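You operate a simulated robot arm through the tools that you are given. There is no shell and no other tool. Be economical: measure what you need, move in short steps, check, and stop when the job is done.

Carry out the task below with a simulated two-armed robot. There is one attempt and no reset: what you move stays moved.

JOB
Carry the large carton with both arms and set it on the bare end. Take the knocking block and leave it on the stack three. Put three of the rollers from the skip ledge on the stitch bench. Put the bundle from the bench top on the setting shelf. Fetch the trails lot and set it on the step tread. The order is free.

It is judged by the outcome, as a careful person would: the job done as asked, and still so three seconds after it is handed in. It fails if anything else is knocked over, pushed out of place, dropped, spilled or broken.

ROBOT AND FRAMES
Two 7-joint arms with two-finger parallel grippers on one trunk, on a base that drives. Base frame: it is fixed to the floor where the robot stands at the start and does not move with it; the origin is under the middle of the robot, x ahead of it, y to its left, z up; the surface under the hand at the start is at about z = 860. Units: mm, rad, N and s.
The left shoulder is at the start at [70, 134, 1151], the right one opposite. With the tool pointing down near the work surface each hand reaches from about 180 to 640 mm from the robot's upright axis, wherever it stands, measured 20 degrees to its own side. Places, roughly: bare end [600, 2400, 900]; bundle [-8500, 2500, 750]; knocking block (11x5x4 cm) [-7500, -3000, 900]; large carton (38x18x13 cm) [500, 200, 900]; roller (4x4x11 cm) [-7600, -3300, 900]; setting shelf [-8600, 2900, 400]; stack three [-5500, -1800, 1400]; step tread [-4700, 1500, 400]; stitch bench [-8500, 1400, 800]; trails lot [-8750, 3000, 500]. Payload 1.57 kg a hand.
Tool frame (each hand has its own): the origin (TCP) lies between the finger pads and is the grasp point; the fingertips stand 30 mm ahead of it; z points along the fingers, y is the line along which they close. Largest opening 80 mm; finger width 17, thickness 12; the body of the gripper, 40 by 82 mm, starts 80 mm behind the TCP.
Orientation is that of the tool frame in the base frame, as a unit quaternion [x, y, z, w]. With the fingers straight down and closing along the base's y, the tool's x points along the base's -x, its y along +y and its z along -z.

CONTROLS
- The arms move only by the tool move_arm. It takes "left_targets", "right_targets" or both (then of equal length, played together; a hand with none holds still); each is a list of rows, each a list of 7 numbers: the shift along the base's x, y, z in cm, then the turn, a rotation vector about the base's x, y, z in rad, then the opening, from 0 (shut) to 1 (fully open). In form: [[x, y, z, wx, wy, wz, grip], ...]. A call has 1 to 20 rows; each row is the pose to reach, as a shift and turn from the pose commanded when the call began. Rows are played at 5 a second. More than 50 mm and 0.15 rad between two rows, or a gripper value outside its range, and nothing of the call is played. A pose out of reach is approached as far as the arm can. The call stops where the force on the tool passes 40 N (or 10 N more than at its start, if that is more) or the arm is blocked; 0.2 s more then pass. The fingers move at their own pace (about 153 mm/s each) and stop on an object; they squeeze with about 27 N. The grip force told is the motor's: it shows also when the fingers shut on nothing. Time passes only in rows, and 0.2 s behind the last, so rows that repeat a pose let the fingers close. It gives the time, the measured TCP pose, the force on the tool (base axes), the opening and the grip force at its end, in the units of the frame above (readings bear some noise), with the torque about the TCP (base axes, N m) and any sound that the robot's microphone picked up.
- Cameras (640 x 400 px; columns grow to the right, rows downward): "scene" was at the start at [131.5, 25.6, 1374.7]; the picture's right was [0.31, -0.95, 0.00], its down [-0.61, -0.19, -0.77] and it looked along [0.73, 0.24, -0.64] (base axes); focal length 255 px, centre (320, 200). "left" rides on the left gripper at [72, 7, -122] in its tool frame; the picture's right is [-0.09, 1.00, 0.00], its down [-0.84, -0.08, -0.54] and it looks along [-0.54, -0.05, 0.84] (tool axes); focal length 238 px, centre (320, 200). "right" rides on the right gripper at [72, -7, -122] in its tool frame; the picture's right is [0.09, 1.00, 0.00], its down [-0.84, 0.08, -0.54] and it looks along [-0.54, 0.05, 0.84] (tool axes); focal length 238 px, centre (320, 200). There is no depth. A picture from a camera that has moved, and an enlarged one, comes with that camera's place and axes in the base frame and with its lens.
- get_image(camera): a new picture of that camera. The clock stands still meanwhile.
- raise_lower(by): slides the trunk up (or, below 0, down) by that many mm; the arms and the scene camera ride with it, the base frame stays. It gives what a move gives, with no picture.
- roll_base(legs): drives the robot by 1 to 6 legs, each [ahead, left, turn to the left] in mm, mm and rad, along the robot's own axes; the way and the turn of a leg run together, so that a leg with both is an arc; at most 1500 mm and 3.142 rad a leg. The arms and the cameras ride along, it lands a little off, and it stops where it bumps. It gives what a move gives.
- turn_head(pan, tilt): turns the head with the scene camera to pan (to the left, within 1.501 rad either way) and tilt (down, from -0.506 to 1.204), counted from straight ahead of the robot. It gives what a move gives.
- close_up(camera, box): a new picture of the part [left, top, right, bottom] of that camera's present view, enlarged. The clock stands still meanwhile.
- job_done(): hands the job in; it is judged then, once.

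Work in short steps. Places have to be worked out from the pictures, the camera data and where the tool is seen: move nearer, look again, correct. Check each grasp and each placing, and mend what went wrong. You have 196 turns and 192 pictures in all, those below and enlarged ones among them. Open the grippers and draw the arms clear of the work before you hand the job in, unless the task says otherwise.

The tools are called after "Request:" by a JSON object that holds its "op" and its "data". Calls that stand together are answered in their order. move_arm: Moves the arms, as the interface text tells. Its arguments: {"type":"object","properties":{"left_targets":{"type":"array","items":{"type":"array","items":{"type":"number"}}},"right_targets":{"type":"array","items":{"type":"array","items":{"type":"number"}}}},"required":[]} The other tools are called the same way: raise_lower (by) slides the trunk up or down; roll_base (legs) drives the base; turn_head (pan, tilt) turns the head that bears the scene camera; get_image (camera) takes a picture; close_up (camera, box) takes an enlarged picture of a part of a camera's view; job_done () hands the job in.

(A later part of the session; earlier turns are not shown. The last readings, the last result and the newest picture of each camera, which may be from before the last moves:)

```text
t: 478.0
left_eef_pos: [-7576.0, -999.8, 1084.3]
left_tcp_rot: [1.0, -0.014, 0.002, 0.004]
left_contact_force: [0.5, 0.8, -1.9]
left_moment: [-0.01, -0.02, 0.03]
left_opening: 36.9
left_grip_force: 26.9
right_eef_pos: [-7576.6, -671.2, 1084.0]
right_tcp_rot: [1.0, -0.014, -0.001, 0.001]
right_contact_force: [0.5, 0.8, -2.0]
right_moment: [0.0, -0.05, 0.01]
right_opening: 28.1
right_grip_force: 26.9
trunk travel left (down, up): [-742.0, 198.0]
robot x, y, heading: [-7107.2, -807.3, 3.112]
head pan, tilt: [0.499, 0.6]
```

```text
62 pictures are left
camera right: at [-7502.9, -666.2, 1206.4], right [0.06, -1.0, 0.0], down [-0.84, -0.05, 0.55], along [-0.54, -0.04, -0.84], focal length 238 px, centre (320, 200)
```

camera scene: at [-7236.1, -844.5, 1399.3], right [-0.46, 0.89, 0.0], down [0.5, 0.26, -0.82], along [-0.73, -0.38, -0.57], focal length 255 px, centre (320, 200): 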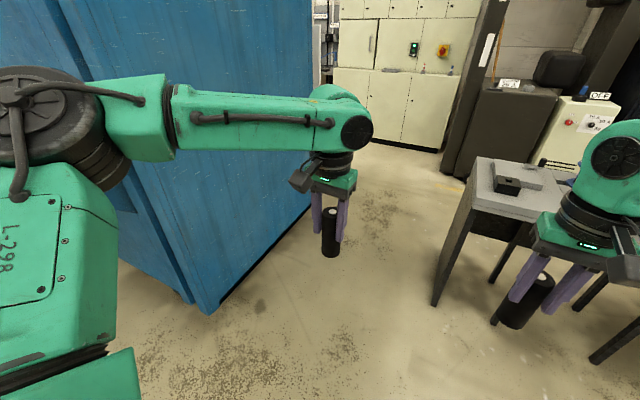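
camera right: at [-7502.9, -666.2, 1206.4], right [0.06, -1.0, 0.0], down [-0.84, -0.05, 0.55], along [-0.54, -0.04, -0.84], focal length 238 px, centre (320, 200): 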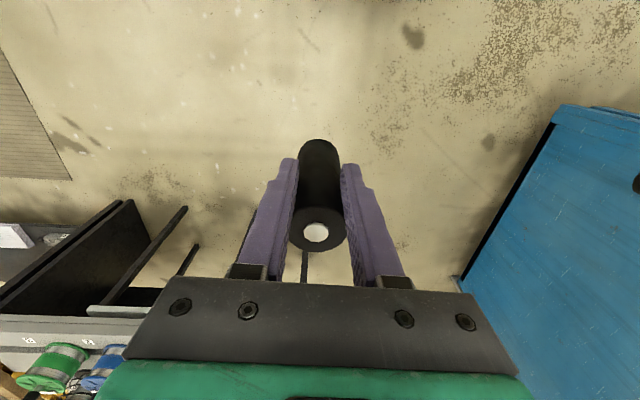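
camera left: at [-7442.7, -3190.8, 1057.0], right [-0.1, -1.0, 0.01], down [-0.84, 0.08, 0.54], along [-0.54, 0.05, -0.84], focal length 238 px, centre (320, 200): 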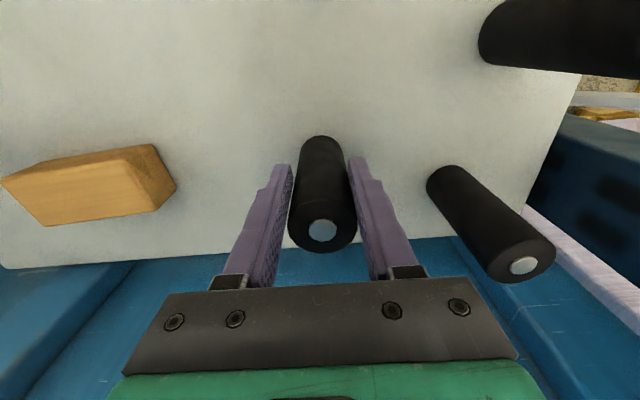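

The right roller is creeping out of its off-centre grip (33 → 28 mm). I'll set it down on the clear floor right here and re-grip it centred: lower the right arm first.

Request:
{"op": "move_arm", "data": {"right_targets": [[0.8, 0, -4.7, 0, 0, 0, 0.2], [1.6, 0, -9.4, 0, 0, 0, 0.2], [2.4, 0, -14.1, 0, 0, 0, 0.2], [3.2, 0, -18.8, 0, 0, 0, 0.2], [4, 0, -23.5, 0, 0, 0, 0.2], [4.8, 0, -28.2, 0, 0, 0, 0.2], [5.6, 0, -32.9, 0, 0, 0, 0.2], [6.4, 0, -37.6, 0, 0, 0, 0.2], [7.2, 0, -42.3, 0, 0, 0, 0.2], [8, 0, -47, 0, 0, 0, 0.2]]}}

Request:
{"op": "raise_lower", "data": {"by": -400}}

Request:
{"op": "get_image", "data": {"camera": "right"}}

```text
t: 480.2
left_eef_pos: [-7575.9, -998.1, 1084.3]
left_tcp_rot: [1.0, -0.015, 0.002, 0.004]
left_contact_force: [0.6, -0.1, -1.7]
left_moment: [0.02, -0.04, 0.03]
left_opening: 36.6
left_grip_force: 26.6
right_eef_pos: [-7456.3, -598.1, 776.2]
right_tcp_rot: [1.0, -0.014, -0.002, 0.001]
right_contact_force: [-0.2, 0.0, -0.8]
right_moment: [0.01, -0.05, 0.0]
right_opening: 16.0
right_grip_force: 0.1
right hand out of reach, approached as far as the arm can: row 5, 6, 7, 8, 9, 10
trunk travel left (down, up): [-742.0, 198.0]
robot x, y, heading: [-7107.2, -804.7, 3.118]
head pan, tilt: [0.499, 0.6]
```

```text
t: 484.0
left_eef_pos: [-7574.9, -998.4, 685.2]
left_tcp_rot: [1.0, -0.015, 0.001, 0.004]
left_contact_force: [-0.1, 1.4, -1.2]
left_moment: [0.01, 0.02, -0.01]
left_opening: 36.8
left_grip_force: 27.1
right_eef_pos: [-7456.5, -599.1, 375.9]
right_tcp_rot: [1.0, -0.015, -0.003, 0.001]
right_contact_force: [0.1, 0.4, -0.7]
right_moment: [-0.01, 0.03, 0.01]
right_opening: 16.0
right_grip_force: 0.1
trunk travel left (down, up): [-342.0, 598.0]
robot x, y, heading: [-7106.7, -804.4, 3.117]
head pan, tilt: [0.499, 0.6]
```

```text
61 pictures are left
camera right: at [-7382.6, -593.8, 497.4], right [0.06, -1.0, 0.0], down [-0.84, -0.05, 0.55], along [-0.55, -0.04, -0.84], focal length 238 px, centre (320, 200)
```

right: 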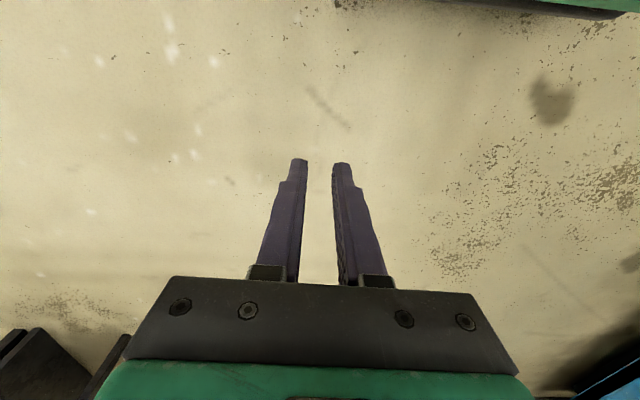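

The right roller slipped out and fell on the floor. I find it first.

Request:
{"op": "turn_head", "data": {"pan": -0.2, "tilt": 0.75}}

Request:
{"op": "get_image", "data": {"camera": "scene"}}

```text
t: 485.1
left_eef_pos: [-7576.7, -999.8, 685.0]
left_tcp_rot: [1.0, -0.015, 0.002, 0.004]
left_contact_force: [0.4, 0.5, -1.8]
left_moment: [-0.01, -0.04, -0.01]
left_opening: 36.5
left_grip_force: 26.5
right_eef_pos: [-7455.7, -600.3, 374.8]
right_tcp_rot: [1.0, -0.015, -0.003, 0.002]
right_contact_force: [-0.2, -0.5, 0.2]
right_moment: [-0.01, 0.0, -0.03]
right_opening: 15.8
right_grip_force: 0.0
trunk travel left (down, up): [-342.0, 598.0]
robot x, y, heading: [-7106.5, -803.9, 3.113]
head pan, tilt: [-0.201, 0.75]
```

```text
60 pictures are left
camera scene: at [-7237.8, -785.4, 986.5], right [0.22, 0.97, 0.0], down [0.66, -0.15, -0.73], along [-0.71, 0.16, -0.68], focal length 255 px, centre (320, 200)
```

scene: 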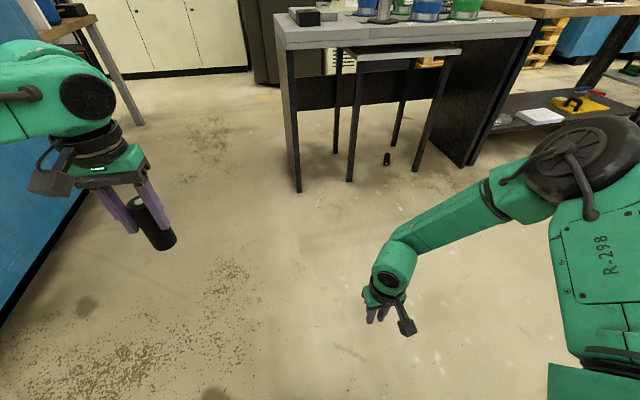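

Request:
{"op": "close_up", "data": {"camera": "scene", "box": [330, 110, 450, 190]}}

Request:
{"op": "get_image", "data": {"camera": "left"}}

```text
5.00 times, centred on (390, 150) of scene
camera zoom: at [-7237.8, -785.4, 986.5], right [0.22, 0.97, 0.0], down [0.66, -0.15, -0.73], along [-0.71, 0.16, -0.68], focal length 1275 px, centre (-30, 450)
```

zoom: 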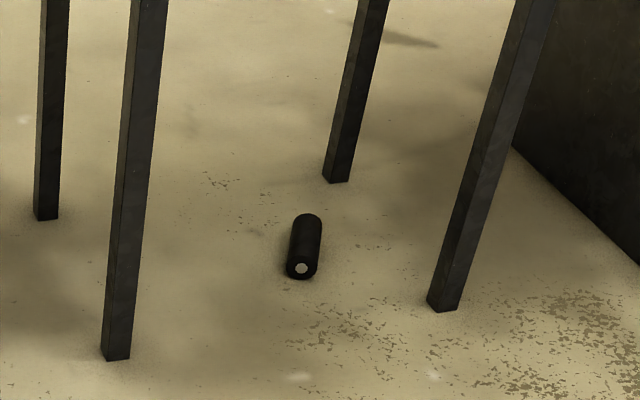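

```text
58 pictures are left
camera left: at [-7504.3, -1007.9, 807.3], right [-0.12, -0.99, 0.01], down [-0.84, 0.11, 0.54], along [-0.53, 0.06, -0.84], focal length 238 px, centre (320, 200)
```

left: 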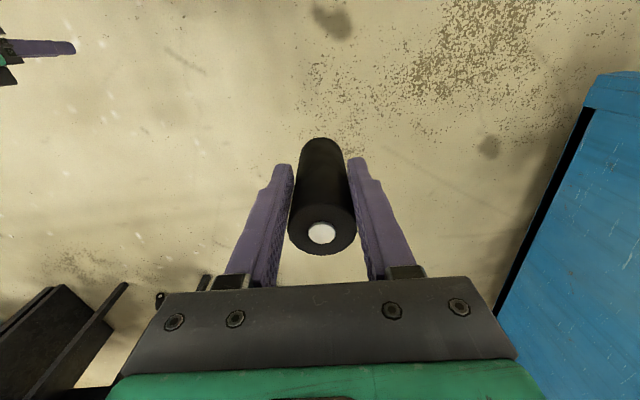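

Roller A lies on the floor under a small table at about (-8538, -33). First I deliver roller B to the stitch bench, then fetch A. I raise the trunk and drive along the aisle.

Request:
{"op": "raise_lower", "data": {"by": 400}}

Request:
{"op": "roll_base", "data": {"legs": [[520, 0, 0.025], [0, -1400, 0], [0, -780, 0]]}}

Request:
{"op": "turn_head", "data": {"pan": 0.1, "tilt": 0.55}}

Request:
{"op": "get_image", "data": {"camera": "scene"}}

```text
t: 488.9
left_eef_pos: [-7577.0, -999.2, 1084.2]
left_tcp_rot: [1.0, -0.015, 0.002, 0.004]
left_contact_force: [-0.1, -0.3, -2.1]
left_moment: [0.01, -0.05, 0.0]
left_opening: 36.7
left_grip_force: 26.8
right_eef_pos: [-7456.8, -599.5, 776.4]
right_tcp_rot: [1.0, -0.015, -0.003, 0.002]
right_contact_force: [0.2, -0.8, 0.6]
right_moment: [0.05, -0.01, 0.03]
right_opening: 16.0
right_grip_force: 0.1
trunk travel left (down, up): [-742.0, 198.0]
robot x, y, heading: [-7106.1, -807.8, 3.116]
head pan, tilt: [-0.201, 0.75]
```

```text
t: 502.4
left_eef_pos: [-8101.3, 1185.1, 1084.4]
left_tcp_rot: [1.0, 0.001, 0.002, 0.004]
left_contact_force: [-0.2, 0.0, -1.2]
left_moment: [0.01, -0.01, -0.01]
left_opening: 36.1
left_grip_force: 27.1
right_eef_pos: [-7994.4, 1591.1, 776.0]
right_tcp_rot: [1.0, 0.002, -0.003, 0.001]
right_contact_force: [-0.4, 0.3, -0.2]
right_moment: [-0.01, 0.0, 0.0]
right_opening: 15.9
right_grip_force: 0.1
trunk travel left (down, up): [-742.0, 198.0]
robot x, y, heading: [-7634.8, 1394.9, -3.137]
head pan, tilt: [-0.201, 0.75]
```

```text
t: 503.2
left_eef_pos: [-8101.7, 1185.9, 1085.1]
left_tcp_rot: [1.0, 0.001, 0.002, 0.004]
left_contact_force: [0.0, 0.2, -2.5]
left_moment: [0.01, 0.0, -0.04]
left_opening: 36.2
left_grip_force: 26.7
right_eef_pos: [-7994.1, 1591.5, 776.3]
right_tcp_rot: [1.0, 0.002, -0.003, 0.002]
right_contact_force: [0.3, 0.0, -0.9]
right_moment: [0.03, 0.03, -0.02]
right_opening: 16.1
right_grip_force: 0.1
trunk travel left (down, up): [-742.0, 198.0]
robot x, y, heading: [-7638.3, 1393.4, -3.137]
head pan, tilt: [0.099, 0.55]
```

```text
57 pictures are left
camera scene: at [-7778.1, 1385.7, 1403.8], right [-0.1, 0.99, 0.0], down [0.52, 0.05, -0.85], along [-0.85, -0.09, -0.52], focal length 255 px, centre (320, 200)
```

scene: 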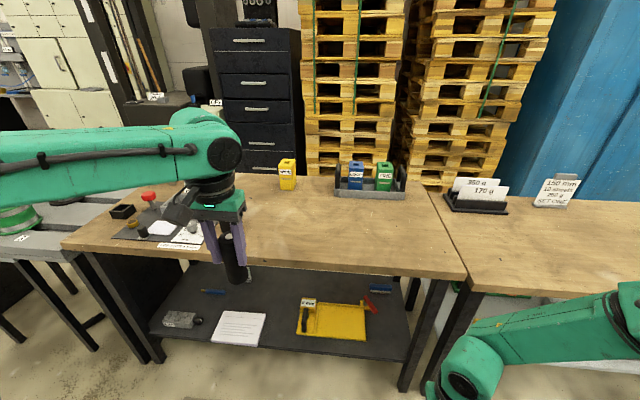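

The stitch bench has a clear middle. I raise the right hand clear, then drive up and right.

Request:
{"op": "move_arm", "data": {"right_targets": [[0, 0, 4.5, 0, 0, 0, 0.2], [0, 0, 9, 0, 0, 0, 0.2], [0, 0, 13.5, 0, 0, 0, 0.2], [0, 0, 18, 0, 0, 0, 0.2], [0, 0, 22.5, 0, 0, 0, 0.2], [0, 0, 27, 0, 0, 0, 0.2]]}}

Request:
{"op": "roll_base", "data": {"legs": [[320, -110, 0]]}}

Request:
{"op": "move_arm", "data": {"left_targets": [[-2, 0, -4, 0, 0, 0, 0.2], [-4, 0, -8, 0, 0, 0, 0.2], [-6, 0, -12, 0, 0, 0, 0.2], [-7, 0, -16, 0, 0, 0, 0.2], [-7, 0, -18, 0, 0, 0, 0.2], [-7, 0, -18, 0, 0, 0, 0.2]]}}

Request:
{"op": "get_image", "data": {"camera": "scene"}}

```text
t: 504.6
left_eef_pos: [-8100.3, 1186.8, 1084.7]
left_tcp_rot: [1.0, 0.001, 0.001, 0.004]
left_contact_force: [-0.6, 0.5, -2.1]
left_moment: [0.02, -0.03, -0.01]
left_opening: 36.0
left_grip_force: 26.6
right_eef_pos: [-7992.8, 1592.0, 1045.3]
right_tcp_rot: [1.0, 0.002, -0.003, 0.001]
right_contact_force: [-0.4, 0.7, 0.6]
right_moment: [0.03, 0.02, 0.0]
right_opening: 16.0
right_grip_force: 0.1
trunk travel left (down, up): [-742.0, 198.0]
robot x, y, heading: [-7640.0, 1395.6, -3.136]
head pan, tilt: [0.099, 0.55]
```

```text
t: 506.8
left_eef_pos: [-8429.0, 1295.5, 1085.5]
left_tcp_rot: [1.0, -0.003, 0.002, 0.004]
left_contact_force: [0.1, -0.7, -1.7]
left_moment: [-0.04, -0.05, 0.01]
left_opening: 36.2
left_grip_force: 26.8
right_eef_pos: [-8319.6, 1700.7, 1045.7]
right_tcp_rot: [1.0, -0.002, -0.003, 0.001]
right_contact_force: [1.6, 0.8, -0.7]
right_moment: [0.0, 0.0, -0.01]
right_opening: 16.1
right_grip_force: 0.0
trunk travel left (down, up): [-742.0, 198.0]
robot x, y, heading: [-7964.1, 1502.7, 3.143]
head pan, tilt: [0.099, 0.55]
```

```text
t: 508.2
left_eef_pos: [-8493.5, 1294.5, 906.1]
left_tcp_rot: [1.0, -0.002, 0.003, 0.004]
left_contact_force: [0.0, 0.0, -0.5]
left_moment: [0.0, 0.03, -0.02]
left_opening: 16.2
left_grip_force: 0.1
left hand out of reach, approached as far as the arm can: row 5, 6
right_eef_pos: [-8321.6, 1701.7, 1045.7]
right_tcp_rot: [1.0, -0.003, -0.002, 0.003]
right_contact_force: [-0.3, 0.3, -0.6]
right_moment: [-0.02, -0.01, 0.02]
right_opening: 15.9
right_grip_force: 0.1
trunk travel left (down, up): [-742.0, 198.0]
robot x, y, heading: [-7964.9, 1505.8, 3.143]
head pan, tilt: [0.099, 0.55]
```

```text
56 pictures are left
camera scene: at [-8106.8, 1494.0, 1403.4], right [-0.1, 1.0, 0.0], down [0.52, 0.05, -0.85], along [-0.85, -0.08, -0.52], focal length 255 px, centre (320, 200)
```

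scene: 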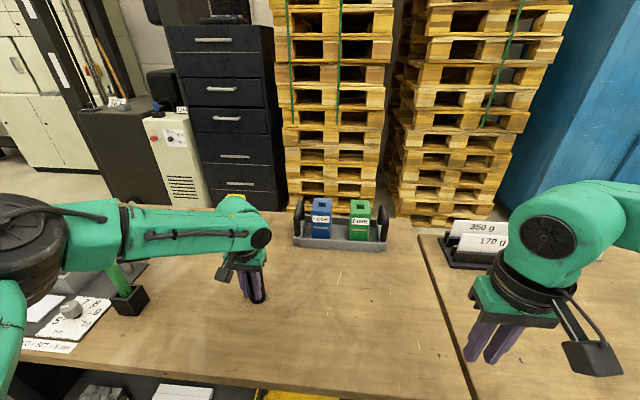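

The left grip reads 16 mm; the roller may have come out. Zoom in.

Request:
{"op": "close_up", "data": {"camera": "scene", "box": [200, 200, 320, 340]}}

Request:
{"op": "get_image", "data": {"camera": "left"}}

```text
2.86 times, centred on (260, 270) of scene
camera zoom: at [-8106.8, 1494.0, 1403.4], right [-0.1, 1.0, 0.0], down [0.52, 0.05, -0.85], along [-0.85, -0.08, -0.52], focal length 729 px, centre (491, 0)
```

zoom: 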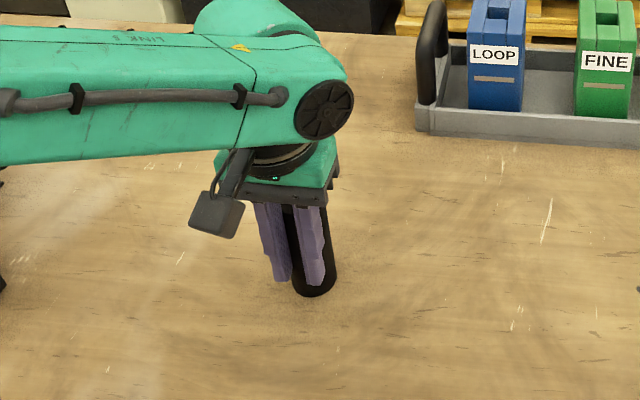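

```text
54 pictures are left
camera left: at [-8421.3, 1286.7, 1028.0], right [-0.1, -1.0, 0.01], down [-0.84, 0.09, 0.54], along [-0.53, 0.04, -0.84], focal length 238 px, centre (320, 200)
```

left: 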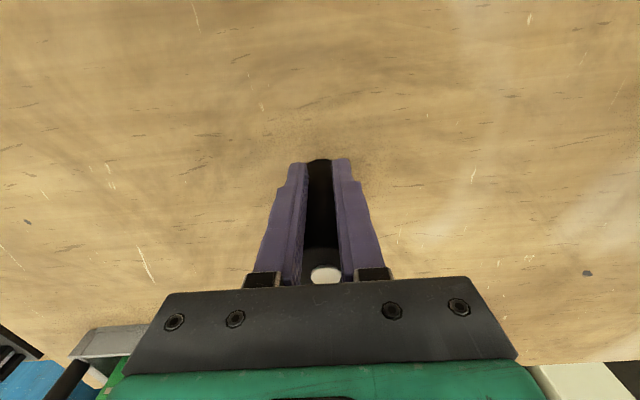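

Lucky: the roller stands on the bench, just behind the fingers. I draw the hand back toward me and up, then check.

Request:
{"op": "move_arm", "data": {"left_targets": [[1, 0, 0, 0, 0, 0, 0.2], [2.5, 0, 1, 0, 0, 0, 0.2], [4, 0, 5, 0, 0, 0, 0.2], [5, 0, 9, 0, 0, 0, 0.2], [5, 0, 13, 0, 0, 0, 0.2], [5, 0, 17, 0, 0, 0, 0.2]]}}

Request:
{"op": "get_image", "data": {"camera": "scene"}}

```text
t: 509.6
left_eef_pos: [-8442.2, 1294.6, 1077.4]
left_tcp_rot: [1.0, -0.002, 0.002, 0.004]
left_contact_force: [-0.3, -0.1, -0.3]
left_moment: [0.02, -0.01, 0.01]
left_opening: 15.9
left_grip_force: 0.1
right_eef_pos: [-8318.1, 1703.0, 1045.3]
right_tcp_rot: [1.0, -0.001, -0.003, 0.002]
right_contact_force: [-0.5, -0.2, -0.9]
right_moment: [-0.01, 0.02, 0.0]
right_opening: 16.0
right_grip_force: 0.1
trunk travel left (down, up): [-742.0, 198.0]
robot x, y, heading: [-7964.6, 1505.6, 3.137]
head pan, tilt: [0.099, 0.55]
```

```text
53 pictures are left
camera scene: at [-8103.7, 1494.9, 1404.0], right [-0.1, 1.0, 0.0], down [0.52, 0.05, -0.85], along [-0.85, -0.08, -0.52], focal length 255 px, centre (320, 200)
```

scene: 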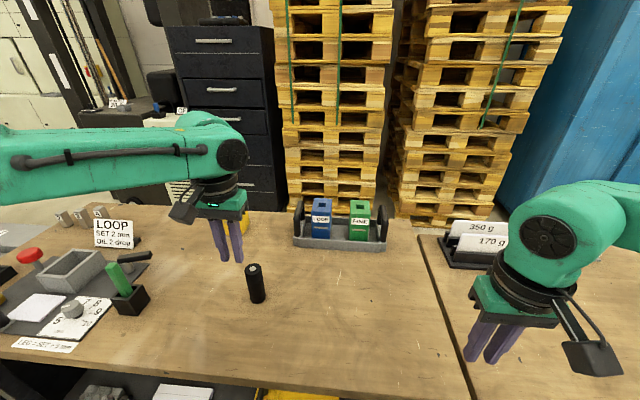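

Roller 1 stands on the stitch bench. Now I go for the one on the floor: back off, strafe south to y ≈ 170, lower the trunk and pitch the left hand forward.

Request:
{"op": "roll_base", "data": {"legs": [[-300, 0, 0], [0, 1335, 0]]}}

Request:
{"op": "raise_lower", "data": {"by": -400}}

Request:
{"op": "move_arm", "data": {"left_targets": [[0, 0, 0, 0, 0.131, 0, 0.8], [0, 0, 0, 0, 0.262, 0, 0.8], [0, 0, 0, 0, 0.393, 0, 0.8], [0, 0, 0, 0, 0.524, 0, 0.8], [0, 0, 0, 0, 0.655, 0, 0.8], [0, 0, 0, 0, 0.785, 0, 0.8]]}}

Request:
{"op": "raise_lower", "data": {"by": -335}}

Request:
{"op": "get_image", "data": {"camera": "scene"}}

```text
t: 518.1
left_eef_pos: [-8148.5, -55.3, 1076.8]
left_tcp_rot: [1.0, -0.005, 0.002, 0.005]
left_contact_force: [-0.1, -0.7, 0.0]
left_moment: [0.01, 0.01, -0.01]
left_opening: 16.5
left_grip_force: 0.1
right_eef_pos: [-8022.4, 351.7, 1046.0]
right_tcp_rot: [1.0, -0.004, -0.002, 0.002]
right_contact_force: [0.2, -0.3, 0.4]
right_moment: [0.0, 0.02, -0.02]
right_opening: 16.0
right_grip_force: 0.1
trunk travel left (down, up): [-742.0, 198.0]
robot x, y, heading: [-7672.1, 152.2, 3.133]
head pan, tilt: [0.099, 0.55]
```

```text
t: 521.9
left_eef_pos: [-8148.3, -56.6, 677.5]
left_tcp_rot: [1.0, -0.005, 0.002, 0.005]
left_contact_force: [1.3, 0.3, 0.3]
left_moment: [0.0, 0.01, 0.0]
left_opening: 16.2
left_grip_force: 0.0
right_eef_pos: [-8021.9, 350.6, 646.1]
right_tcp_rot: [1.0, -0.004, -0.003, 0.002]
right_contact_force: [0.0, -0.2, -0.2]
right_moment: [0.0, -0.01, 0.01]
right_opening: 16.1
right_grip_force: 0.1
trunk travel left (down, up): [-342.0, 598.0]
robot x, y, heading: [-7668.6, 148.6, 3.137]
head pan, tilt: [0.099, 0.55]
```

```text
t: 523.3
left_eef_pos: [-8147.4, -58.2, 677.3]
left_tcp_rot: [0.925, -0.001, -0.38, 0.004]
left_contact_force: [0.0, 0.4, 0.2]
left_moment: [0.02, -0.04, -0.03]
left_opening: 64.0
left_grip_force: 0.0
right_eef_pos: [-8023.2, 350.0, 645.6]
right_tcp_rot: [1.0, -0.004, -0.002, 0.0]
right_contact_force: [-0.1, -1.1, -0.1]
right_moment: [0.01, 0.02, -0.02]
right_opening: 16.1
right_grip_force: 0.0
trunk travel left (down, up): [-342.0, 598.0]
robot x, y, heading: [-7666.4, 152.3, 3.133]
head pan, tilt: [0.099, 0.55]
```

```text
t: 526.6
left_eef_pos: [-8148.7, -56.4, 343.0]
left_tcp_rot: [0.925, -0.002, -0.379, 0.006]
left_contact_force: [-0.2, 0.1, 0.1]
left_moment: [0.02, 0.02, -0.01]
left_opening: 64.1
left_grip_force: 0.0
right_eef_pos: [-8023.4, 351.5, 310.2]
right_tcp_rot: [1.0, -0.004, -0.003, 0.002]
right_contact_force: [-0.4, 0.3, -0.1]
right_moment: [-0.02, -0.02, -0.03]
right_opening: 15.8
right_grip_force: 0.1
trunk travel left (down, up): [-7.0, 933.0]
robot x, y, heading: [-7670.3, 149.8, 3.137]
head pan, tilt: [0.099, 0.55]
```

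```text
52 pictures are left
camera scene: at [-7808.4, 142.1, 668.9], right [-0.09, 1.0, 0.0], down [0.52, 0.05, -0.85], along [-0.85, -0.08, -0.52], focal length 255 px, centre (320, 200)
```

scene: 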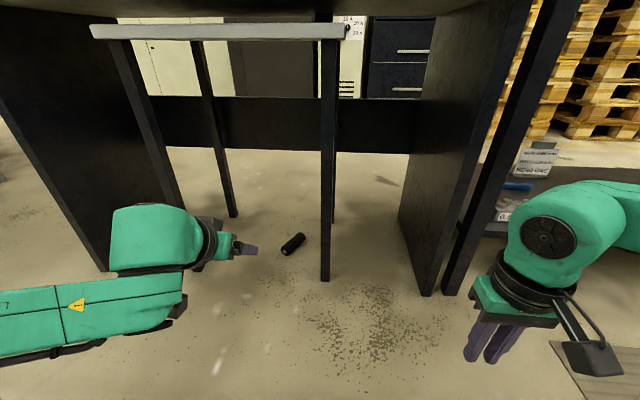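

The roller lies at about (-8543, -31), axis at 152°. I yaw the hand to line up with it and lower, then drive in 260 mm.

Request:
{"op": "move_arm", "data": {"left_targets": [[0, 0, -4.5, 0, 0, -0.125, 0.8], [0, 0, -9, 0, 0, -0.25, 0.8], [0, 0, -13.5, 0, 0, -0.37, 0.8], [0, 0, -17, 0, 0, -0.49, 0.8], [0, 0, -17, 0, 0, -0.49, 0.8]]}}

Request:
{"op": "roll_base", "data": {"legs": [[260, 0, 0]]}}

Request:
{"op": "get_image", "data": {"camera": "left"}}

```text
t: 527.8
left_eef_pos: [-8150.6, -59.1, 173.0]
left_tcp_rot: [0.896, -0.228, -0.371, -0.088]
left_contact_force: [0.7, -0.6, -0.2]
left_moment: [0.0, 0.03, 0.02]
left_opening: 64.0
left_grip_force: 0.1
right_eef_pos: [-8022.8, 350.6, 310.8]
right_tcp_rot: [1.0, -0.004, -0.002, 0.002]
right_contact_force: [-0.1, 0.2, -0.7]
right_moment: [0.0, 0.0, 0.03]
right_opening: 15.9
right_grip_force: 0.1
trunk travel left (down, up): [-7.0, 933.0]
robot x, y, heading: [-7672.1, 151.4, 3.137]
head pan, tilt: [0.099, 0.55]
```

```text
t: 529.7
left_eef_pos: [-8413.3, -55.1, 172.0]
left_tcp_rot: [0.896, -0.228, -0.37, -0.087]
left_contact_force: [-0.4, 0.7, 0.6]
left_moment: [-0.02, -0.05, -0.04]
left_opening: 64.1
left_grip_force: 0.2
right_eef_pos: [-8283.8, 352.5, 310.5]
right_tcp_rot: [1.0, -0.005, -0.004, 0.001]
right_contact_force: [-0.1, 0.2, 0.4]
right_moment: [-0.05, 0.01, -0.01]
right_opening: 16.0
right_grip_force: 0.1
trunk travel left (down, up): [-7.0, 933.0]
robot x, y, heading: [-7930.2, 153.7, 3.135]
head pan, tilt: [0.099, 0.55]
```

```text
51 pictures are left
camera left: at [-8295.0, -126.1, 209.8], right [-0.53, -0.85, 0.08], down [-0.15, 0.18, 0.97], along [-0.84, 0.5, -0.22], focal length 238 px, centre (320, 200)
```

left: 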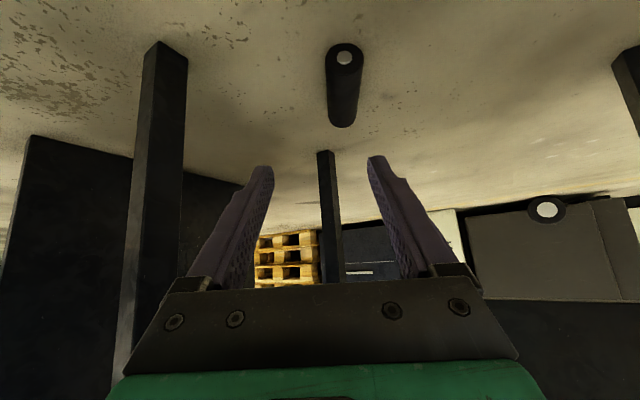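

I move over the roller (hover z = 90) and check the alignment.

Request:
{"op": "move_arm", "data": {"left_targets": [[-3.2, 0.7, -2, 0, 0, 0, 0.8], [-6.4, 1.4, -4, 0, 0, 0, 0.8], [-9.5, 2.1, -6, 0, 0, 0, 0.8], [-12.6, 2.8, -8.2, 0, 0, 0, 0.8], [-12.6, 2.8, -8.2, 0, 0, 0, 0.8]]}}

Request:
{"op": "get_image", "data": {"camera": "left"}}

```text
t: 530.9
left_eef_pos: [-8470.1, -49.4, 139.4]
left_tcp_rot: [0.898, -0.228, -0.368, -0.083]
left_contact_force: [-0.2, -0.2, -0.1]
left_moment: [-0.01, 0.01, 0.02]
left_opening: 64.0
left_grip_force: 0.1
left hand out of reach, approached as far as the arm can: row 2, 3, 4, 5
right_eef_pos: [-8283.9, 353.1, 310.3]
right_tcp_rot: [1.0, -0.005, -0.002, 0.002]
right_contact_force: [-0.1, -0.2, -0.7]
right_moment: [-0.01, -0.02, 0.0]
right_opening: 16.0
right_grip_force: 0.0
trunk travel left (down, up): [-7.0, 933.0]
robot x, y, heading: [-7934.1, 151.7, 3.13]
head pan, tilt: [0.099, 0.55]
```

```text
50 pictures are left
camera left: at [-8351.6, -119.0, 176.8], right [-0.53, -0.85, 0.08], down [-0.15, 0.19, 0.97], along [-0.84, 0.5, -0.23], focal length 238 px, centre (320, 200)
```

left: 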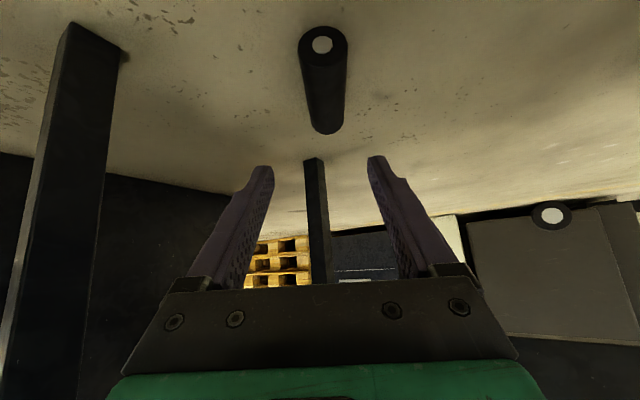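

The arm is at its reach limit low down, so I drive another 110 mm in (right hand passes between table leg and panel) and then go over the roller.

Request:
{"op": "roll_base", "data": {"legs": [[110, 0, 0]]}}

Request:
{"op": "move_arm", "data": {"left_targets": [[1, 0.5, -1, 0, 0, 0, 0.9], [2, 1.1, -2.5, 0, 0, 0, 0.9], [3, 1.6, -4, 0, 0, 0, 0.9], [4.1, 2.2, -5.5, 0, 0, 0, 0.9], [4.1, 2.2, -5.5, 0, 0, 0, 0.9]]}}

Request:
{"op": "get_image", "data": {"camera": "left"}}

```text
t: 531.7
left_eef_pos: [-8493.7, -41.9, 144.2]
left_tcp_rot: [0.895, -0.234, -0.37, -0.083]
left_contact_force: [0.1, 1.0, 0.2]
left_moment: [-0.01, 0.02, -0.02]
left_opening: 64.0
left_grip_force: 0.2
right_eef_pos: [-8293.2, 353.7, 311.4]
right_tcp_rot: [1.0, 0.001, -0.002, 0.002]
right_contact_force: [0.5, 0.1, -0.3]
right_moment: [0.03, -0.02, 0.0]
right_opening: 16.0
right_grip_force: 0.2
trunk travel left (down, up): [-7.0, 933.0]
robot x, y, heading: [-7951.8, 154.1, 3.123]
head pan, tilt: [0.099, 0.55]
stopped in leg 1: the robot was blocked; the commanded pose is now the measured one
```

```text
t: 532.9
left_eef_pos: [-8452.6, -21.3, 90.3]
left_tcp_rot: [0.895, -0.234, -0.372, -0.083]
left_contact_force: [-0.4, -0.2, -0.3]
left_moment: [-0.03, 0.04, 0.02]
left_opening: 71.8
left_grip_force: 0.1
right_eef_pos: [-8292.7, 354.3, 310.7]
right_tcp_rot: [1.0, 0.001, -0.001, 0.002]
right_contact_force: [-0.9, -0.4, -0.6]
right_moment: [0.01, 0.02, 0.02]
right_opening: 15.9
right_grip_force: 0.2
trunk travel left (down, up): [-7.0, 933.0]
robot x, y, heading: [-7954.5, 153.5, 3.12]
head pan, tilt: [0.099, 0.55]
```

```text
49 pictures are left
camera left: at [-8333.6, -92.6, 127.5], right [-0.53, -0.84, 0.09], down [-0.14, 0.19, 0.97], along [-0.83, 0.51, -0.22], focal length 238 px, centre (320, 200)
```

left: 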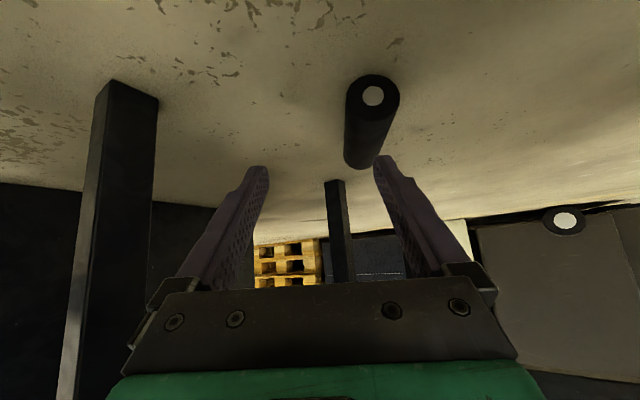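

The base is blocked by something (likely the right elbow), but a flatter hand reaches further. I flatten the pitch by 0.35 rad and line up behind the roller's near end.

Request:
{"op": "move_arm", "data": {"left_targets": [[0, -1.5, 0, 0.055, 0.103, 0, 0.9], [-0.5, -3, -1, 0.11, 0.206, 0, 0.9], [-0.9, -4.7, -2.5, 0.1645, 0.309, 0, 0.9], [-0.9, -4.7, -2.5, 0.1645, 0.309, 0, 0.9]]}}

Request:
{"op": "get_image", "data": {"camera": "left"}}

```text
t: 533.9
left_eef_pos: [-8431.6, -55.8, 127.6]
left_tcp_rot: [0.817, -0.212, -0.524, -0.117]
left_contact_force: [0.2, 0.0, 0.0]
left_moment: [-0.02, 0.0, 0.01]
left_opening: 72.0
left_grip_force: 0.0
left hand out of reach, approached as far as the arm can: row 1, 2, 3, 4
right_eef_pos: [-8292.3, 353.4, 311.7]
right_tcp_rot: [1.0, 0.001, -0.001, 0.002]
right_contact_force: [1.1, -0.2, 0.0]
right_moment: [0.0, 0.05, -0.05]
right_opening: 16.1
right_grip_force: 0.2
trunk travel left (down, up): [-7.0, 933.0]
robot x, y, heading: [-7951.5, 152.3, 3.122]
head pan, tilt: [0.099, 0.55]
```

```text
48 pictures are left
camera left: at [-8310.9, -128.7, 115.2], right [-0.5, -0.86, 0.11], down [0.17, 0.03, 0.98], along [-0.85, 0.51, 0.13], focal length 238 px, centre (320, 200)
```

left: 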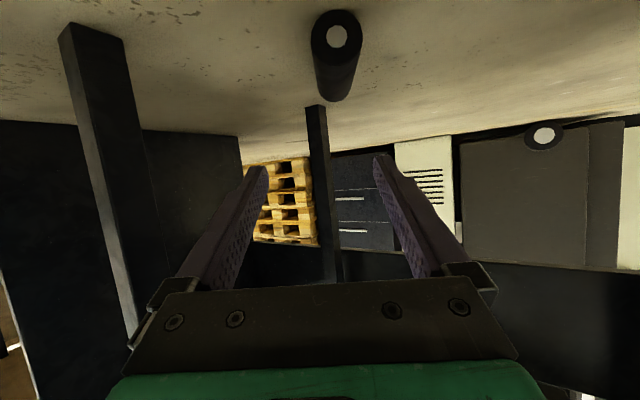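

Flattening does not help; a vertical hand with the base closer should. I restore the pitch toward vertical and fold the right arm back so the base is not blocked.

Request:
{"op": "move_arm", "data": {"left_targets": [[0, 0.5, 1, -0.06, -0.113, 0, 0.9], [0, 1, 2, -0.12, -0.226, 0, 0.9], [0, 1.5, 3, -0.18, -0.339, 0, 0.9], [0, 1.5, 3, -0.24, -0.452, 0, 0.9], [0, 1.5, 3, -0.3, -0.565, 0, 0.9], [0, 1.5, 3, -0.36, -0.678, 0, 0.9], [0, 1.5, 3, -0.42, -0.79, 0, 0.9], [0, 1.5, 3, -0.48, -0.903, 0, 0.9], [0, 1.5, 3, -0.52, -0.98, 0, 0.9]], "right_targets": [[1.6, 1.7, 0.5, 0, 0, 0, 0.2], [3.2, 3.4, 1, 0, 0, 0, 0.2], [4.8, 5.1, 1.5, 0, 0, 0, 0.2], [6.4, 6.8, 2, 0, 0, 0, 0.2], [8, 8.5, 2.5, 0, 0, 0, 0.2], [9.6, 10.2, 3, 0, 0, 0, 0.2], [11.2, 11.9, 3.5, 0, 0, 0, 0.2], [12.8, 13.6, 4, 0, 0, 0, 0.2], [14, 15, 4, 0, 0, 0, 0.2]]}}

Request:
{"op": "get_image", "data": {"camera": "scene"}}

```text
t: 535.9
left_eef_pos: [-8435.4, -45.4, 152.0]
left_tcp_rot: [0.967, -0.253, -0.007, -0.001]
left_contact_force: [0.5, 0.1, -0.4]
left_moment: [0.01, 0.01, -0.02]
left_opening: 72.1
left_grip_force: 0.1
left hand out of reach, approached as far as the arm can: row 9
right_eef_pos: [-8185.6, 489.9, 327.2]
right_tcp_rot: [1.0, 0.001, -0.007, 0.007]
right_contact_force: [-0.7, -0.1, -0.5]
right_moment: [-0.03, -0.05, -0.02]
right_opening: 16.2
right_grip_force: 0.1
right hand out of reach, approached as far as the arm can: row 7, 8, 9
trunk travel left (down, up): [-7.0, 933.0]
robot x, y, heading: [-7953.0, 153.8, 3.125]
head pan, tilt: [0.099, 0.55]
```

```text
47 pictures are left
camera scene: at [-8092.7, 146.3, 669.0], right [-0.08, 1.0, 0.0], down [0.52, 0.04, -0.85], along [-0.85, -0.07, -0.52], focal length 255 px, centre (320, 200)
```

scene: 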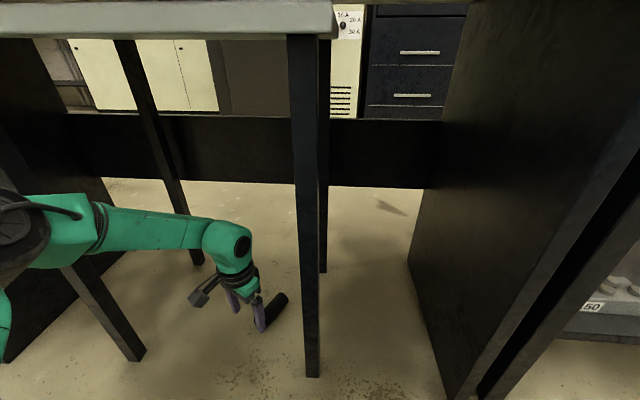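

Hand is vertical now, right arm folded. I try the base again: ahead 90 and right 60, so the left elbow moves away from the table leg.

Request:
{"op": "roll_base", "data": {"legs": [[0, -60, 0], [95, 0, 0]]}}

Request:
{"op": "get_image", "data": {"camera": "left"}}

```text
t: 537.6
left_eef_pos: [-8528.9, 16.2, 151.3]
left_tcp_rot: [0.967, -0.253, -0.007, -0.001]
left_contact_force: [-0.4, -0.2, 0.3]
left_moment: [-0.02, -0.01, 0.01]
left_opening: 72.3
left_grip_force: 0.0
right_eef_pos: [-8279.2, 552.6, 325.9]
right_tcp_rot: [1.0, 0.001, -0.007, 0.007]
right_contact_force: [-0.3, -0.2, -0.5]
right_moment: [0.0, 0.02, 0.0]
right_opening: 15.9
right_grip_force: 0.0
trunk travel left (down, up): [-7.0, 933.0]
robot x, y, heading: [-8044.6, 214.4, 3.117]
head pan, tilt: [0.099, 0.55]
```

```text
46 pictures are left
camera left: at [-8467.4, -26.2, 272.4], right [-0.57, -0.82, 0.0], down [-0.68, 0.47, 0.55], along [-0.46, 0.31, -0.83], focal length 238 px, centre (320, 200)
```

left: 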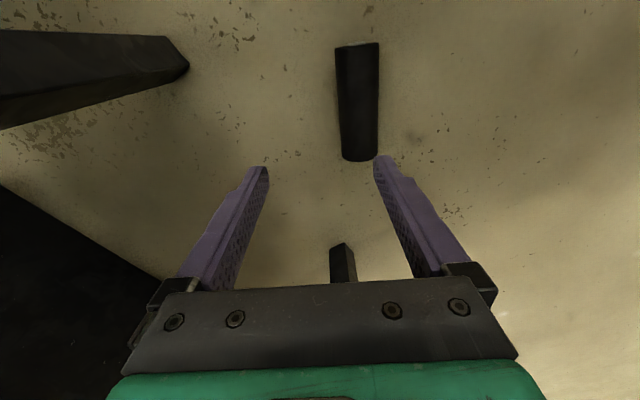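

Now the roller is right below. I shift 43 mm sideways, go down to z = 40 and close fully.

Request:
{"op": "move_arm", "data": {"left_targets": [[-0.5, -2.2, -2, 0, 0, 0, 0.9], [-1, -4.3, -4, 0, 0, 0, 0.9], [-1, -4.3, -7.5, 0, 0, 0, 0.9], [-1, -4.3, -11, 0, 0, 0, 0.9], [-1, -4.3, -11, 0, 0, 0, 0.9]]}}

Request:
{"op": "get_image", "data": {"camera": "left"}}

```text
t: 538.8
left_eef_pos: [-8513.5, -37.4, 72.4]
left_tcp_rot: [0.967, -0.254, -0.008, -0.001]
left_contact_force: [-0.5, 0.2, -1.3]
left_moment: [0.0, 0.04, 0.02]
left_opening: 72.0
left_grip_force: 0.0
left hand out of reach, approached as far as the arm can: row 3, 4, 5
right_eef_pos: [-8278.3, 551.5, 326.6]
right_tcp_rot: [1.0, 0.0, -0.007, 0.007]
right_contact_force: [0.4, -0.1, 0.2]
right_moment: [0.0, 0.01, 0.03]
right_opening: 16.0
right_grip_force: 0.1
trunk travel left (down, up): [-7.0, 933.0]
robot x, y, heading: [-8043.4, 212.9, 3.12]
head pan, tilt: [0.099, 0.55]
```

```text
45 pictures are left
camera left: at [-8452.3, -80.3, 193.1], right [-0.57, -0.82, 0.0], down [-0.68, 0.47, 0.55], along [-0.46, 0.31, -0.83], focal length 238 px, centre (320, 200)
```

left: 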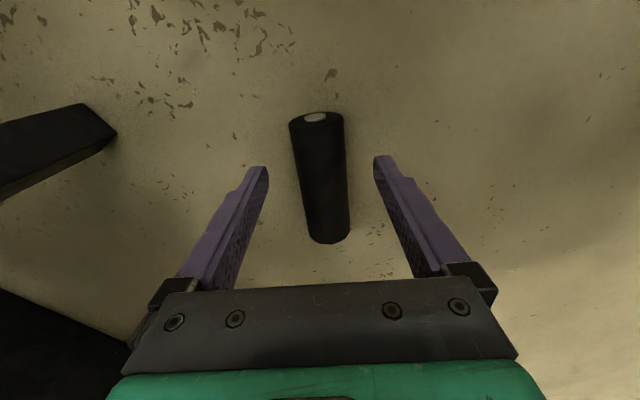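

It straddles the roller but needs more reach to go lower. I lift 25 mm, drive 55 mm nearer, then go down over it.

Request:
{"op": "move_arm", "data": {"left_targets": [[0, 0, 2.5, 0, 0, 0, 0.9], [0, 0, 2.5, 0, 0, 0, 0.9]]}}

Request:
{"op": "roll_base", "data": {"legs": [[58, 0, 0]]}}

Request:
{"op": "get_image", "data": {"camera": "left"}}

```text
t: 539.4
left_eef_pos: [-8514.5, -38.3, 99.2]
left_tcp_rot: [0.967, -0.254, -0.007, -0.001]
left_contact_force: [-0.8, 0.0, -0.1]
left_moment: [0.01, -0.02, 0.0]
left_opening: 71.9
left_grip_force: 0.0
right_eef_pos: [-8277.7, 552.0, 325.8]
right_tcp_rot: [1.0, 0.001, -0.007, 0.008]
right_contact_force: [0.2, 0.4, 0.1]
right_moment: [0.01, 0.01, 0.03]
right_opening: 16.1
right_grip_force: 0.1
trunk travel left (down, up): [-7.0, 933.0]
robot x, y, heading: [-8050.1, 217.5, 3.122]
head pan, tilt: [0.099, 0.55]
```

```text
t: 540.4
left_eef_pos: [-8571.9, -36.3, 98.4]
left_tcp_rot: [0.967, -0.254, -0.007, -0.002]
left_contact_force: [0.1, -1.0, -0.3]
left_moment: [0.0, -0.02, 0.02]
left_opening: 72.1
left_grip_force: 0.1
right_eef_pos: [-8336.7, 553.6, 327.3]
right_tcp_rot: [1.0, 0.001, -0.007, 0.007]
right_contact_force: [-0.3, 0.2, -0.8]
right_moment: [0.01, 0.0, -0.04]
right_opening: 16.0
right_grip_force: 0.0
trunk travel left (down, up): [-7.0, 933.0]
robot x, y, heading: [-8103.7, 219.6, 3.125]
head pan, tilt: [0.099, 0.55]
```

```text
44 pictures are left
camera left: at [-8511.3, -78.5, 219.2], right [-0.57, -0.82, 0.0], down [-0.68, 0.48, 0.55], along [-0.46, 0.31, -0.83], focal length 238 px, centre (320, 200)
```

left: 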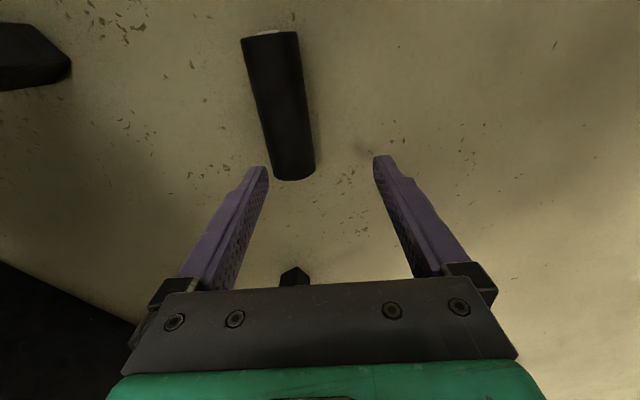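

Request:
{"op": "move_arm", "data": {"left_targets": [[2, 0.4, 0, 0, 0, 0, 0.9], [3.9, 0.8, 0, 0, 0, 0, 0.9], [3.9, 0.8, -3, 0, 0, 0, 0.9], [3.9, 0.8, -5.8, 0, 0, 0, 0.9], [3.9, 0.8, -5.8, 0, 0, 0, 0.9], [3.9, 0.8, -5.8, 0, 0, 0, 0], [3.9, 0.8, -5.8, 0, 0, 0, 0], [3.9, 0.8, -5.8, 0, 0, 0, 0]]}}

Request:
{"op": "get_image", "data": {"camera": "left"}}

```text
t: 542.2
left_eef_pos: [-8530.2, -27.7, 46.1]
left_tcp_rot: [0.967, -0.254, -0.008, -0.002]
left_contact_force: [0.3, 6.3, 5.2]
left_moment: [0.09, -0.32, 0.26]
left_opening: 39.0
left_grip_force: 27.0
left hand out of reach, approached as far as the arm can: row 4, 5, 6, 7, 8
right_eef_pos: [-8336.1, 552.8, 326.8]
right_tcp_rot: [1.0, 0.0, -0.007, 0.008]
right_contact_force: [-0.4, -0.1, -0.5]
right_moment: [0.04, 0.0, 0.01]
right_opening: 15.7
right_grip_force: 0.0
trunk travel left (down, up): [-7.0, 933.0]
robot x, y, heading: [-8103.5, 215.4, 3.121]
head pan, tilt: [0.099, 0.55]
```

```text
43 pictures are left
camera left: at [-8469.4, -71.4, 167.2], right [-0.57, -0.82, 0.0], down [-0.68, 0.47, 0.56], along [-0.46, 0.32, -0.83], focal length 238 px, centre (320, 200)
```

left: 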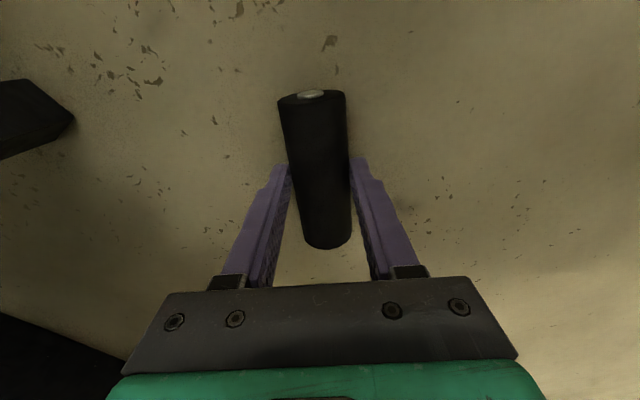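

Gripped at 39 mm, nearly full diameter. I lift it and back out.

Request:
{"op": "move_arm", "data": {"left_targets": [[0, 0, 3, 0, 0, 0, 0], [0, 0, 6, 0, 0, 0, 0], [0, 0, 9, 0, 0, 0, 0], [0, 0, 9, 0, 0, 0, 0]]}}

Request:
{"op": "roll_base", "data": {"legs": [[-460, 0, 0.02]]}}

Request:
{"op": "raise_lower", "data": {"by": 400}}

Request:
{"op": "raise_lower", "data": {"by": 335}}

Request:
{"op": "get_image", "data": {"camera": "left"}}

```text
t: 543.2
left_eef_pos: [-8530.4, -26.5, 138.9]
left_tcp_rot: [0.967, -0.254, -0.007, -0.003]
left_contact_force: [0.1, 0.5, -1.6]
left_moment: [0.0, -0.01, 0.02]
left_opening: 39.0
left_grip_force: 26.9
right_eef_pos: [-8336.5, 553.4, 326.6]
right_tcp_rot: [1.0, 0.0, -0.007, 0.007]
right_contact_force: [-0.4, 1.4, -0.1]
right_moment: [0.03, 0.02, 0.0]
right_opening: 16.0
right_grip_force: 0.1
trunk travel left (down, up): [-7.0, 933.0]
robot x, y, heading: [-8102.9, 216.1, 3.119]
head pan, tilt: [0.099, 0.55]
```

```text
t: 545.9
left_eef_pos: [-8072.0, -38.5, 138.1]
left_tcp_rot: [0.97, -0.245, -0.007, -0.002]
left_contact_force: [0.0, -0.6, -0.8]
left_moment: [0.02, 0.03, 0.0]
left_opening: 38.3
left_grip_force: 27.0
right_eef_pos: [-7888.1, 543.7, 325.1]
right_tcp_rot: [1.0, 0.008, -0.007, 0.007]
right_contact_force: [0.1, 0.0, 0.1]
right_moment: [0.01, -0.03, -0.02]
right_opening: 15.9
right_grip_force: 0.1
trunk travel left (down, up): [-7.0, 933.0]
robot x, y, heading: [-7651.4, 211.9, 3.135]
head pan, tilt: [0.099, 0.55]
```

```text
t: 549.7
left_eef_pos: [-8073.6, -38.4, 538.1]
left_tcp_rot: [0.969, -0.245, -0.007, -0.002]
left_contact_force: [-0.3, 0.6, -1.7]
left_moment: [-0.01, -0.01, 0.0]
left_opening: 38.3
left_grip_force: 27.1
right_eef_pos: [-7888.3, 544.4, 725.9]
right_tcp_rot: [1.0, 0.009, -0.007, 0.007]
right_contact_force: [0.3, -0.1, 0.3]
right_moment: [-0.01, -0.03, -0.01]
right_opening: 16.2
right_grip_force: 0.0
trunk travel left (down, up): [-407.0, 533.0]
robot x, y, heading: [-7648.3, 211.3, 3.143]
head pan, tilt: [0.099, 0.55]
```

```text
t: 553.0
left_eef_pos: [-8074.5, -37.4, 873.9]
left_tcp_rot: [0.97, -0.245, -0.007, -0.001]
left_contact_force: [0.2, -0.1, -2.1]
left_moment: [0.02, -0.02, -0.02]
left_opening: 38.2
left_grip_force: 26.7
right_eef_pos: [-7890.5, 543.5, 1061.7]
right_tcp_rot: [1.0, 0.009, -0.007, 0.007]
right_contact_force: [0.3, 1.0, -1.2]
right_moment: [0.02, -0.03, 0.01]
right_opening: 15.7
right_grip_force: 0.1
trunk travel left (down, up): [-742.0, 198.0]
robot x, y, heading: [-7652.7, 213.6, 3.141]
head pan, tilt: [0.099, 0.55]
```

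```text
42 pictures are left
camera left: at [-8011.6, -80.1, 994.9], right [-0.56, -0.83, 0.0], down [-0.69, 0.46, 0.55], along [-0.46, 0.31, -0.83], focal length 238 px, centre (320, 200)
```

left: 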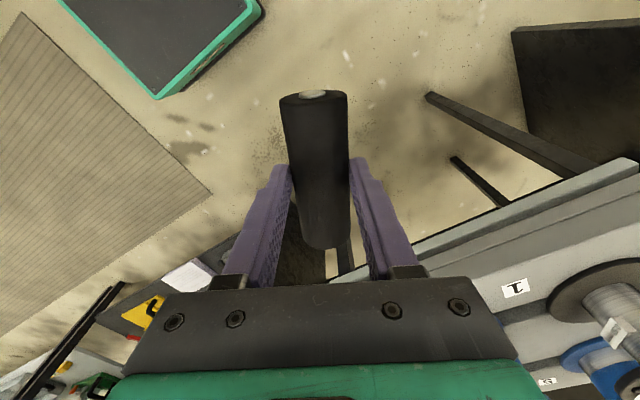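

Roller A is held lying. I drive back to the stitch bench area, lower the shoulder, and pitch the hand forward so that the roller becomes upright.

Request:
{"op": "roll_base", "data": {"legs": [[-60, 0, 0], [0, -1290, 0]]}}

Request:
{"op": "raise_lower", "data": {"by": -200}}

Request:
{"op": "move_arm", "data": {"left_targets": [[-1.5, 0, 2, 0.0678, 0.1256, 0, 0], [-3, 0, 4, 0.1356, 0.2513, 0, 0], [-4.5, 0, 6, 0.2035, 0.3769, 0, 0], [-6, 0, 8, 0.2713, 0.5025, 0, 0], [-7.5, 0, 10, 0.3391, 0.6282, 0, 0], [-9, 0, 11, 0.4069, 0.7538, 0, 0], [-10.5, 0, 12, 0.4747, 0.8795, 0, 0], [-12, 0, 13, 0.5425, 1.0051, 0, 0], [-13.5, 0, 14, 0.6104, 1.1307, 0, 0], [-15, 0, 15, 0.6782, 1.2564, 0, 0], [-16.5, 0, 16, 0.746, 1.382, 0, 0], [-16.5, 0, 16, 0.746, 1.382, 0, 0]]}}

Request:
{"op": "get_image", "data": {"camera": "scene"}}

```text
t: 560.1
left_eef_pos: [-8004.4, 1267.5, 872.4]
left_tcp_rot: [0.967, -0.255, -0.007, -0.002]
left_contact_force: [0.4, -0.1, -2.0]
left_moment: [0.02, 0.0, 0.03]
left_opening: 38.7
left_grip_force: 26.5
right_eef_pos: [-7807.5, 1847.5, 1061.1]
right_tcp_rot: [1.0, -0.001, -0.007, 0.006]
right_contact_force: [0.0, -0.1, -0.1]
right_moment: [0.01, -0.01, -0.01]
right_opening: 16.0
right_grip_force: 0.0
trunk travel left (down, up): [-742.0, 198.0]
robot x, y, heading: [-7576.0, 1507.4, 3.125]
head pan, tilt: [0.099, 0.55]
```

```text
t: 562.3
left_eef_pos: [-8003.0, 1268.6, 674.5]
left_tcp_rot: [0.967, -0.255, -0.007, -0.002]
left_contact_force: [0.0, 0.6, -1.6]
left_moment: [0.0, -0.04, -0.03]
left_opening: 38.4
left_grip_force: 26.6
right_eef_pos: [-7807.0, 1846.4, 860.9]
right_tcp_rot: [1.0, 0.0, -0.007, 0.006]
right_contact_force: [0.0, 1.0, -0.8]
right_moment: [0.0, -0.02, 0.0]
right_opening: 16.2
right_grip_force: 0.0
trunk travel left (down, up): [-542.0, 398.0]
robot x, y, heading: [-7577.5, 1512.5, 3.119]
head pan, tilt: [0.099, 0.55]
```

```text
t: 564.9
left_eef_pos: [-8167.8, 1269.7, 833.8]
left_tcp_rot: [-0.678, 0.179, 0.693, 0.168]
left_contact_force: [0.5, 0.2, -2.2]
left_moment: [-0.01, -0.04, 0.0]
left_opening: 38.0
left_grip_force: 27.1
left hand out of reach, approached as far as the arm can: row 8
right_eef_pos: [-7807.7, 1847.3, 860.4]
right_tcp_rot: [1.0, -0.002, -0.007, 0.008]
right_contact_force: [0.4, 0.2, -0.4]
right_moment: [-0.03, 0.01, -0.01]
right_opening: 16.0
right_grip_force: 0.1
trunk travel left (down, up): [-542.0, 398.0]
robot x, y, heading: [-7576.3, 1510.3, 3.125]
head pan, tilt: [0.099, 0.55]
```

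```text
41 pictures are left
camera scene: at [-7715.8, 1502.7, 1203.9], right [-0.08, 1.0, 0.0], down [0.52, 0.04, -0.85], along [-0.85, -0.07, -0.52], focal length 255 px, centre (320, 200)
```

scene: 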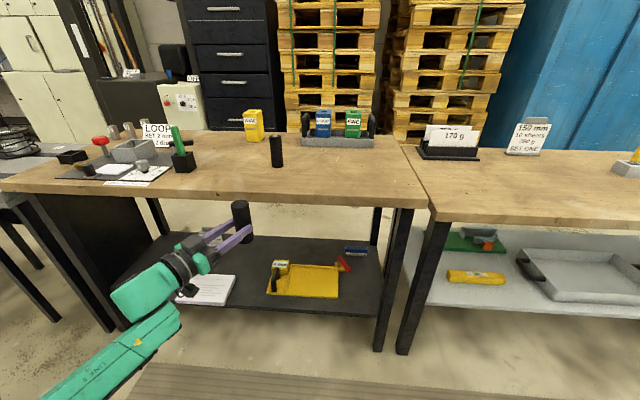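

The roller is now upright in the forward-pointing hand. I raise above bench height and drive up to a free spot right of the first roller.

Request:
{"op": "raise_lower", "data": {"by": 100}}

Request:
{"op": "roll_base", "data": {"legs": [[290, -150, 0.015]]}}

Request:
{"op": "get_image", "data": {"camera": "scene"}}

```text
t: 566.2
left_eef_pos: [-8168.4, 1267.5, 932.8]
left_tcp_rot: [-0.68, 0.179, 0.691, 0.168]
left_contact_force: [-0.6, 0.6, -1.6]
left_moment: [-0.05, -0.04, -0.02]
left_opening: 38.4
left_grip_force: 27.6
right_eef_pos: [-7808.3, 1847.5, 961.3]
right_tcp_rot: [1.0, -0.001, -0.007, 0.007]
right_contact_force: [-0.4, 0.0, -0.7]
right_moment: [0.01, -0.02, -0.02]
right_opening: 16.0
right_grip_force: 0.1
trunk travel left (down, up): [-642.0, 298.0]
robot x, y, heading: [-7577.6, 1507.1, 3.122]
head pan, tilt: [0.099, 0.55]
```

```text
t: 568.4
left_eef_pos: [-8448.1, 1412.9, 938.4]
left_tcp_rot: [-0.678, 0.174, 0.697, 0.159]
left_contact_force: [8.6, -4.2, 19.7]
left_moment: [-1.87, -3.36, 0.1]
left_opening: 38.2
left_grip_force: 26.5
right_eef_pos: [-8100.1, 1998.7, 962.9]
right_tcp_rot: [1.0, 0.01, -0.008, 0.007]
right_contact_force: [0.0, -0.4, -0.2]
right_moment: [-0.02, -0.01, 0.0]
right_opening: 16.1
right_grip_force: 0.1
trunk travel left (down, up): [-642.0, 298.0]
robot x, y, heading: [-7861.9, 1662.6, 3.14]
head pan, tilt: [0.099, 0.55]
```

```text
40 pictures are left
camera scene: at [-7999.7, 1656.6, 1304.7], right [-0.1, 1.0, 0.0], down [0.52, 0.05, -0.85], along [-0.85, -0.09, -0.52], focal length 255 px, centre (320, 200)
```

scene: 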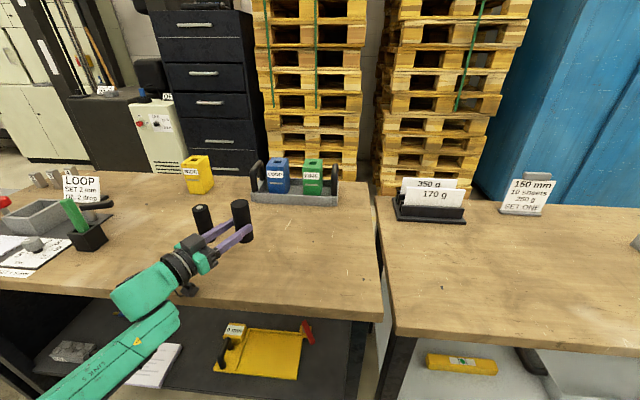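

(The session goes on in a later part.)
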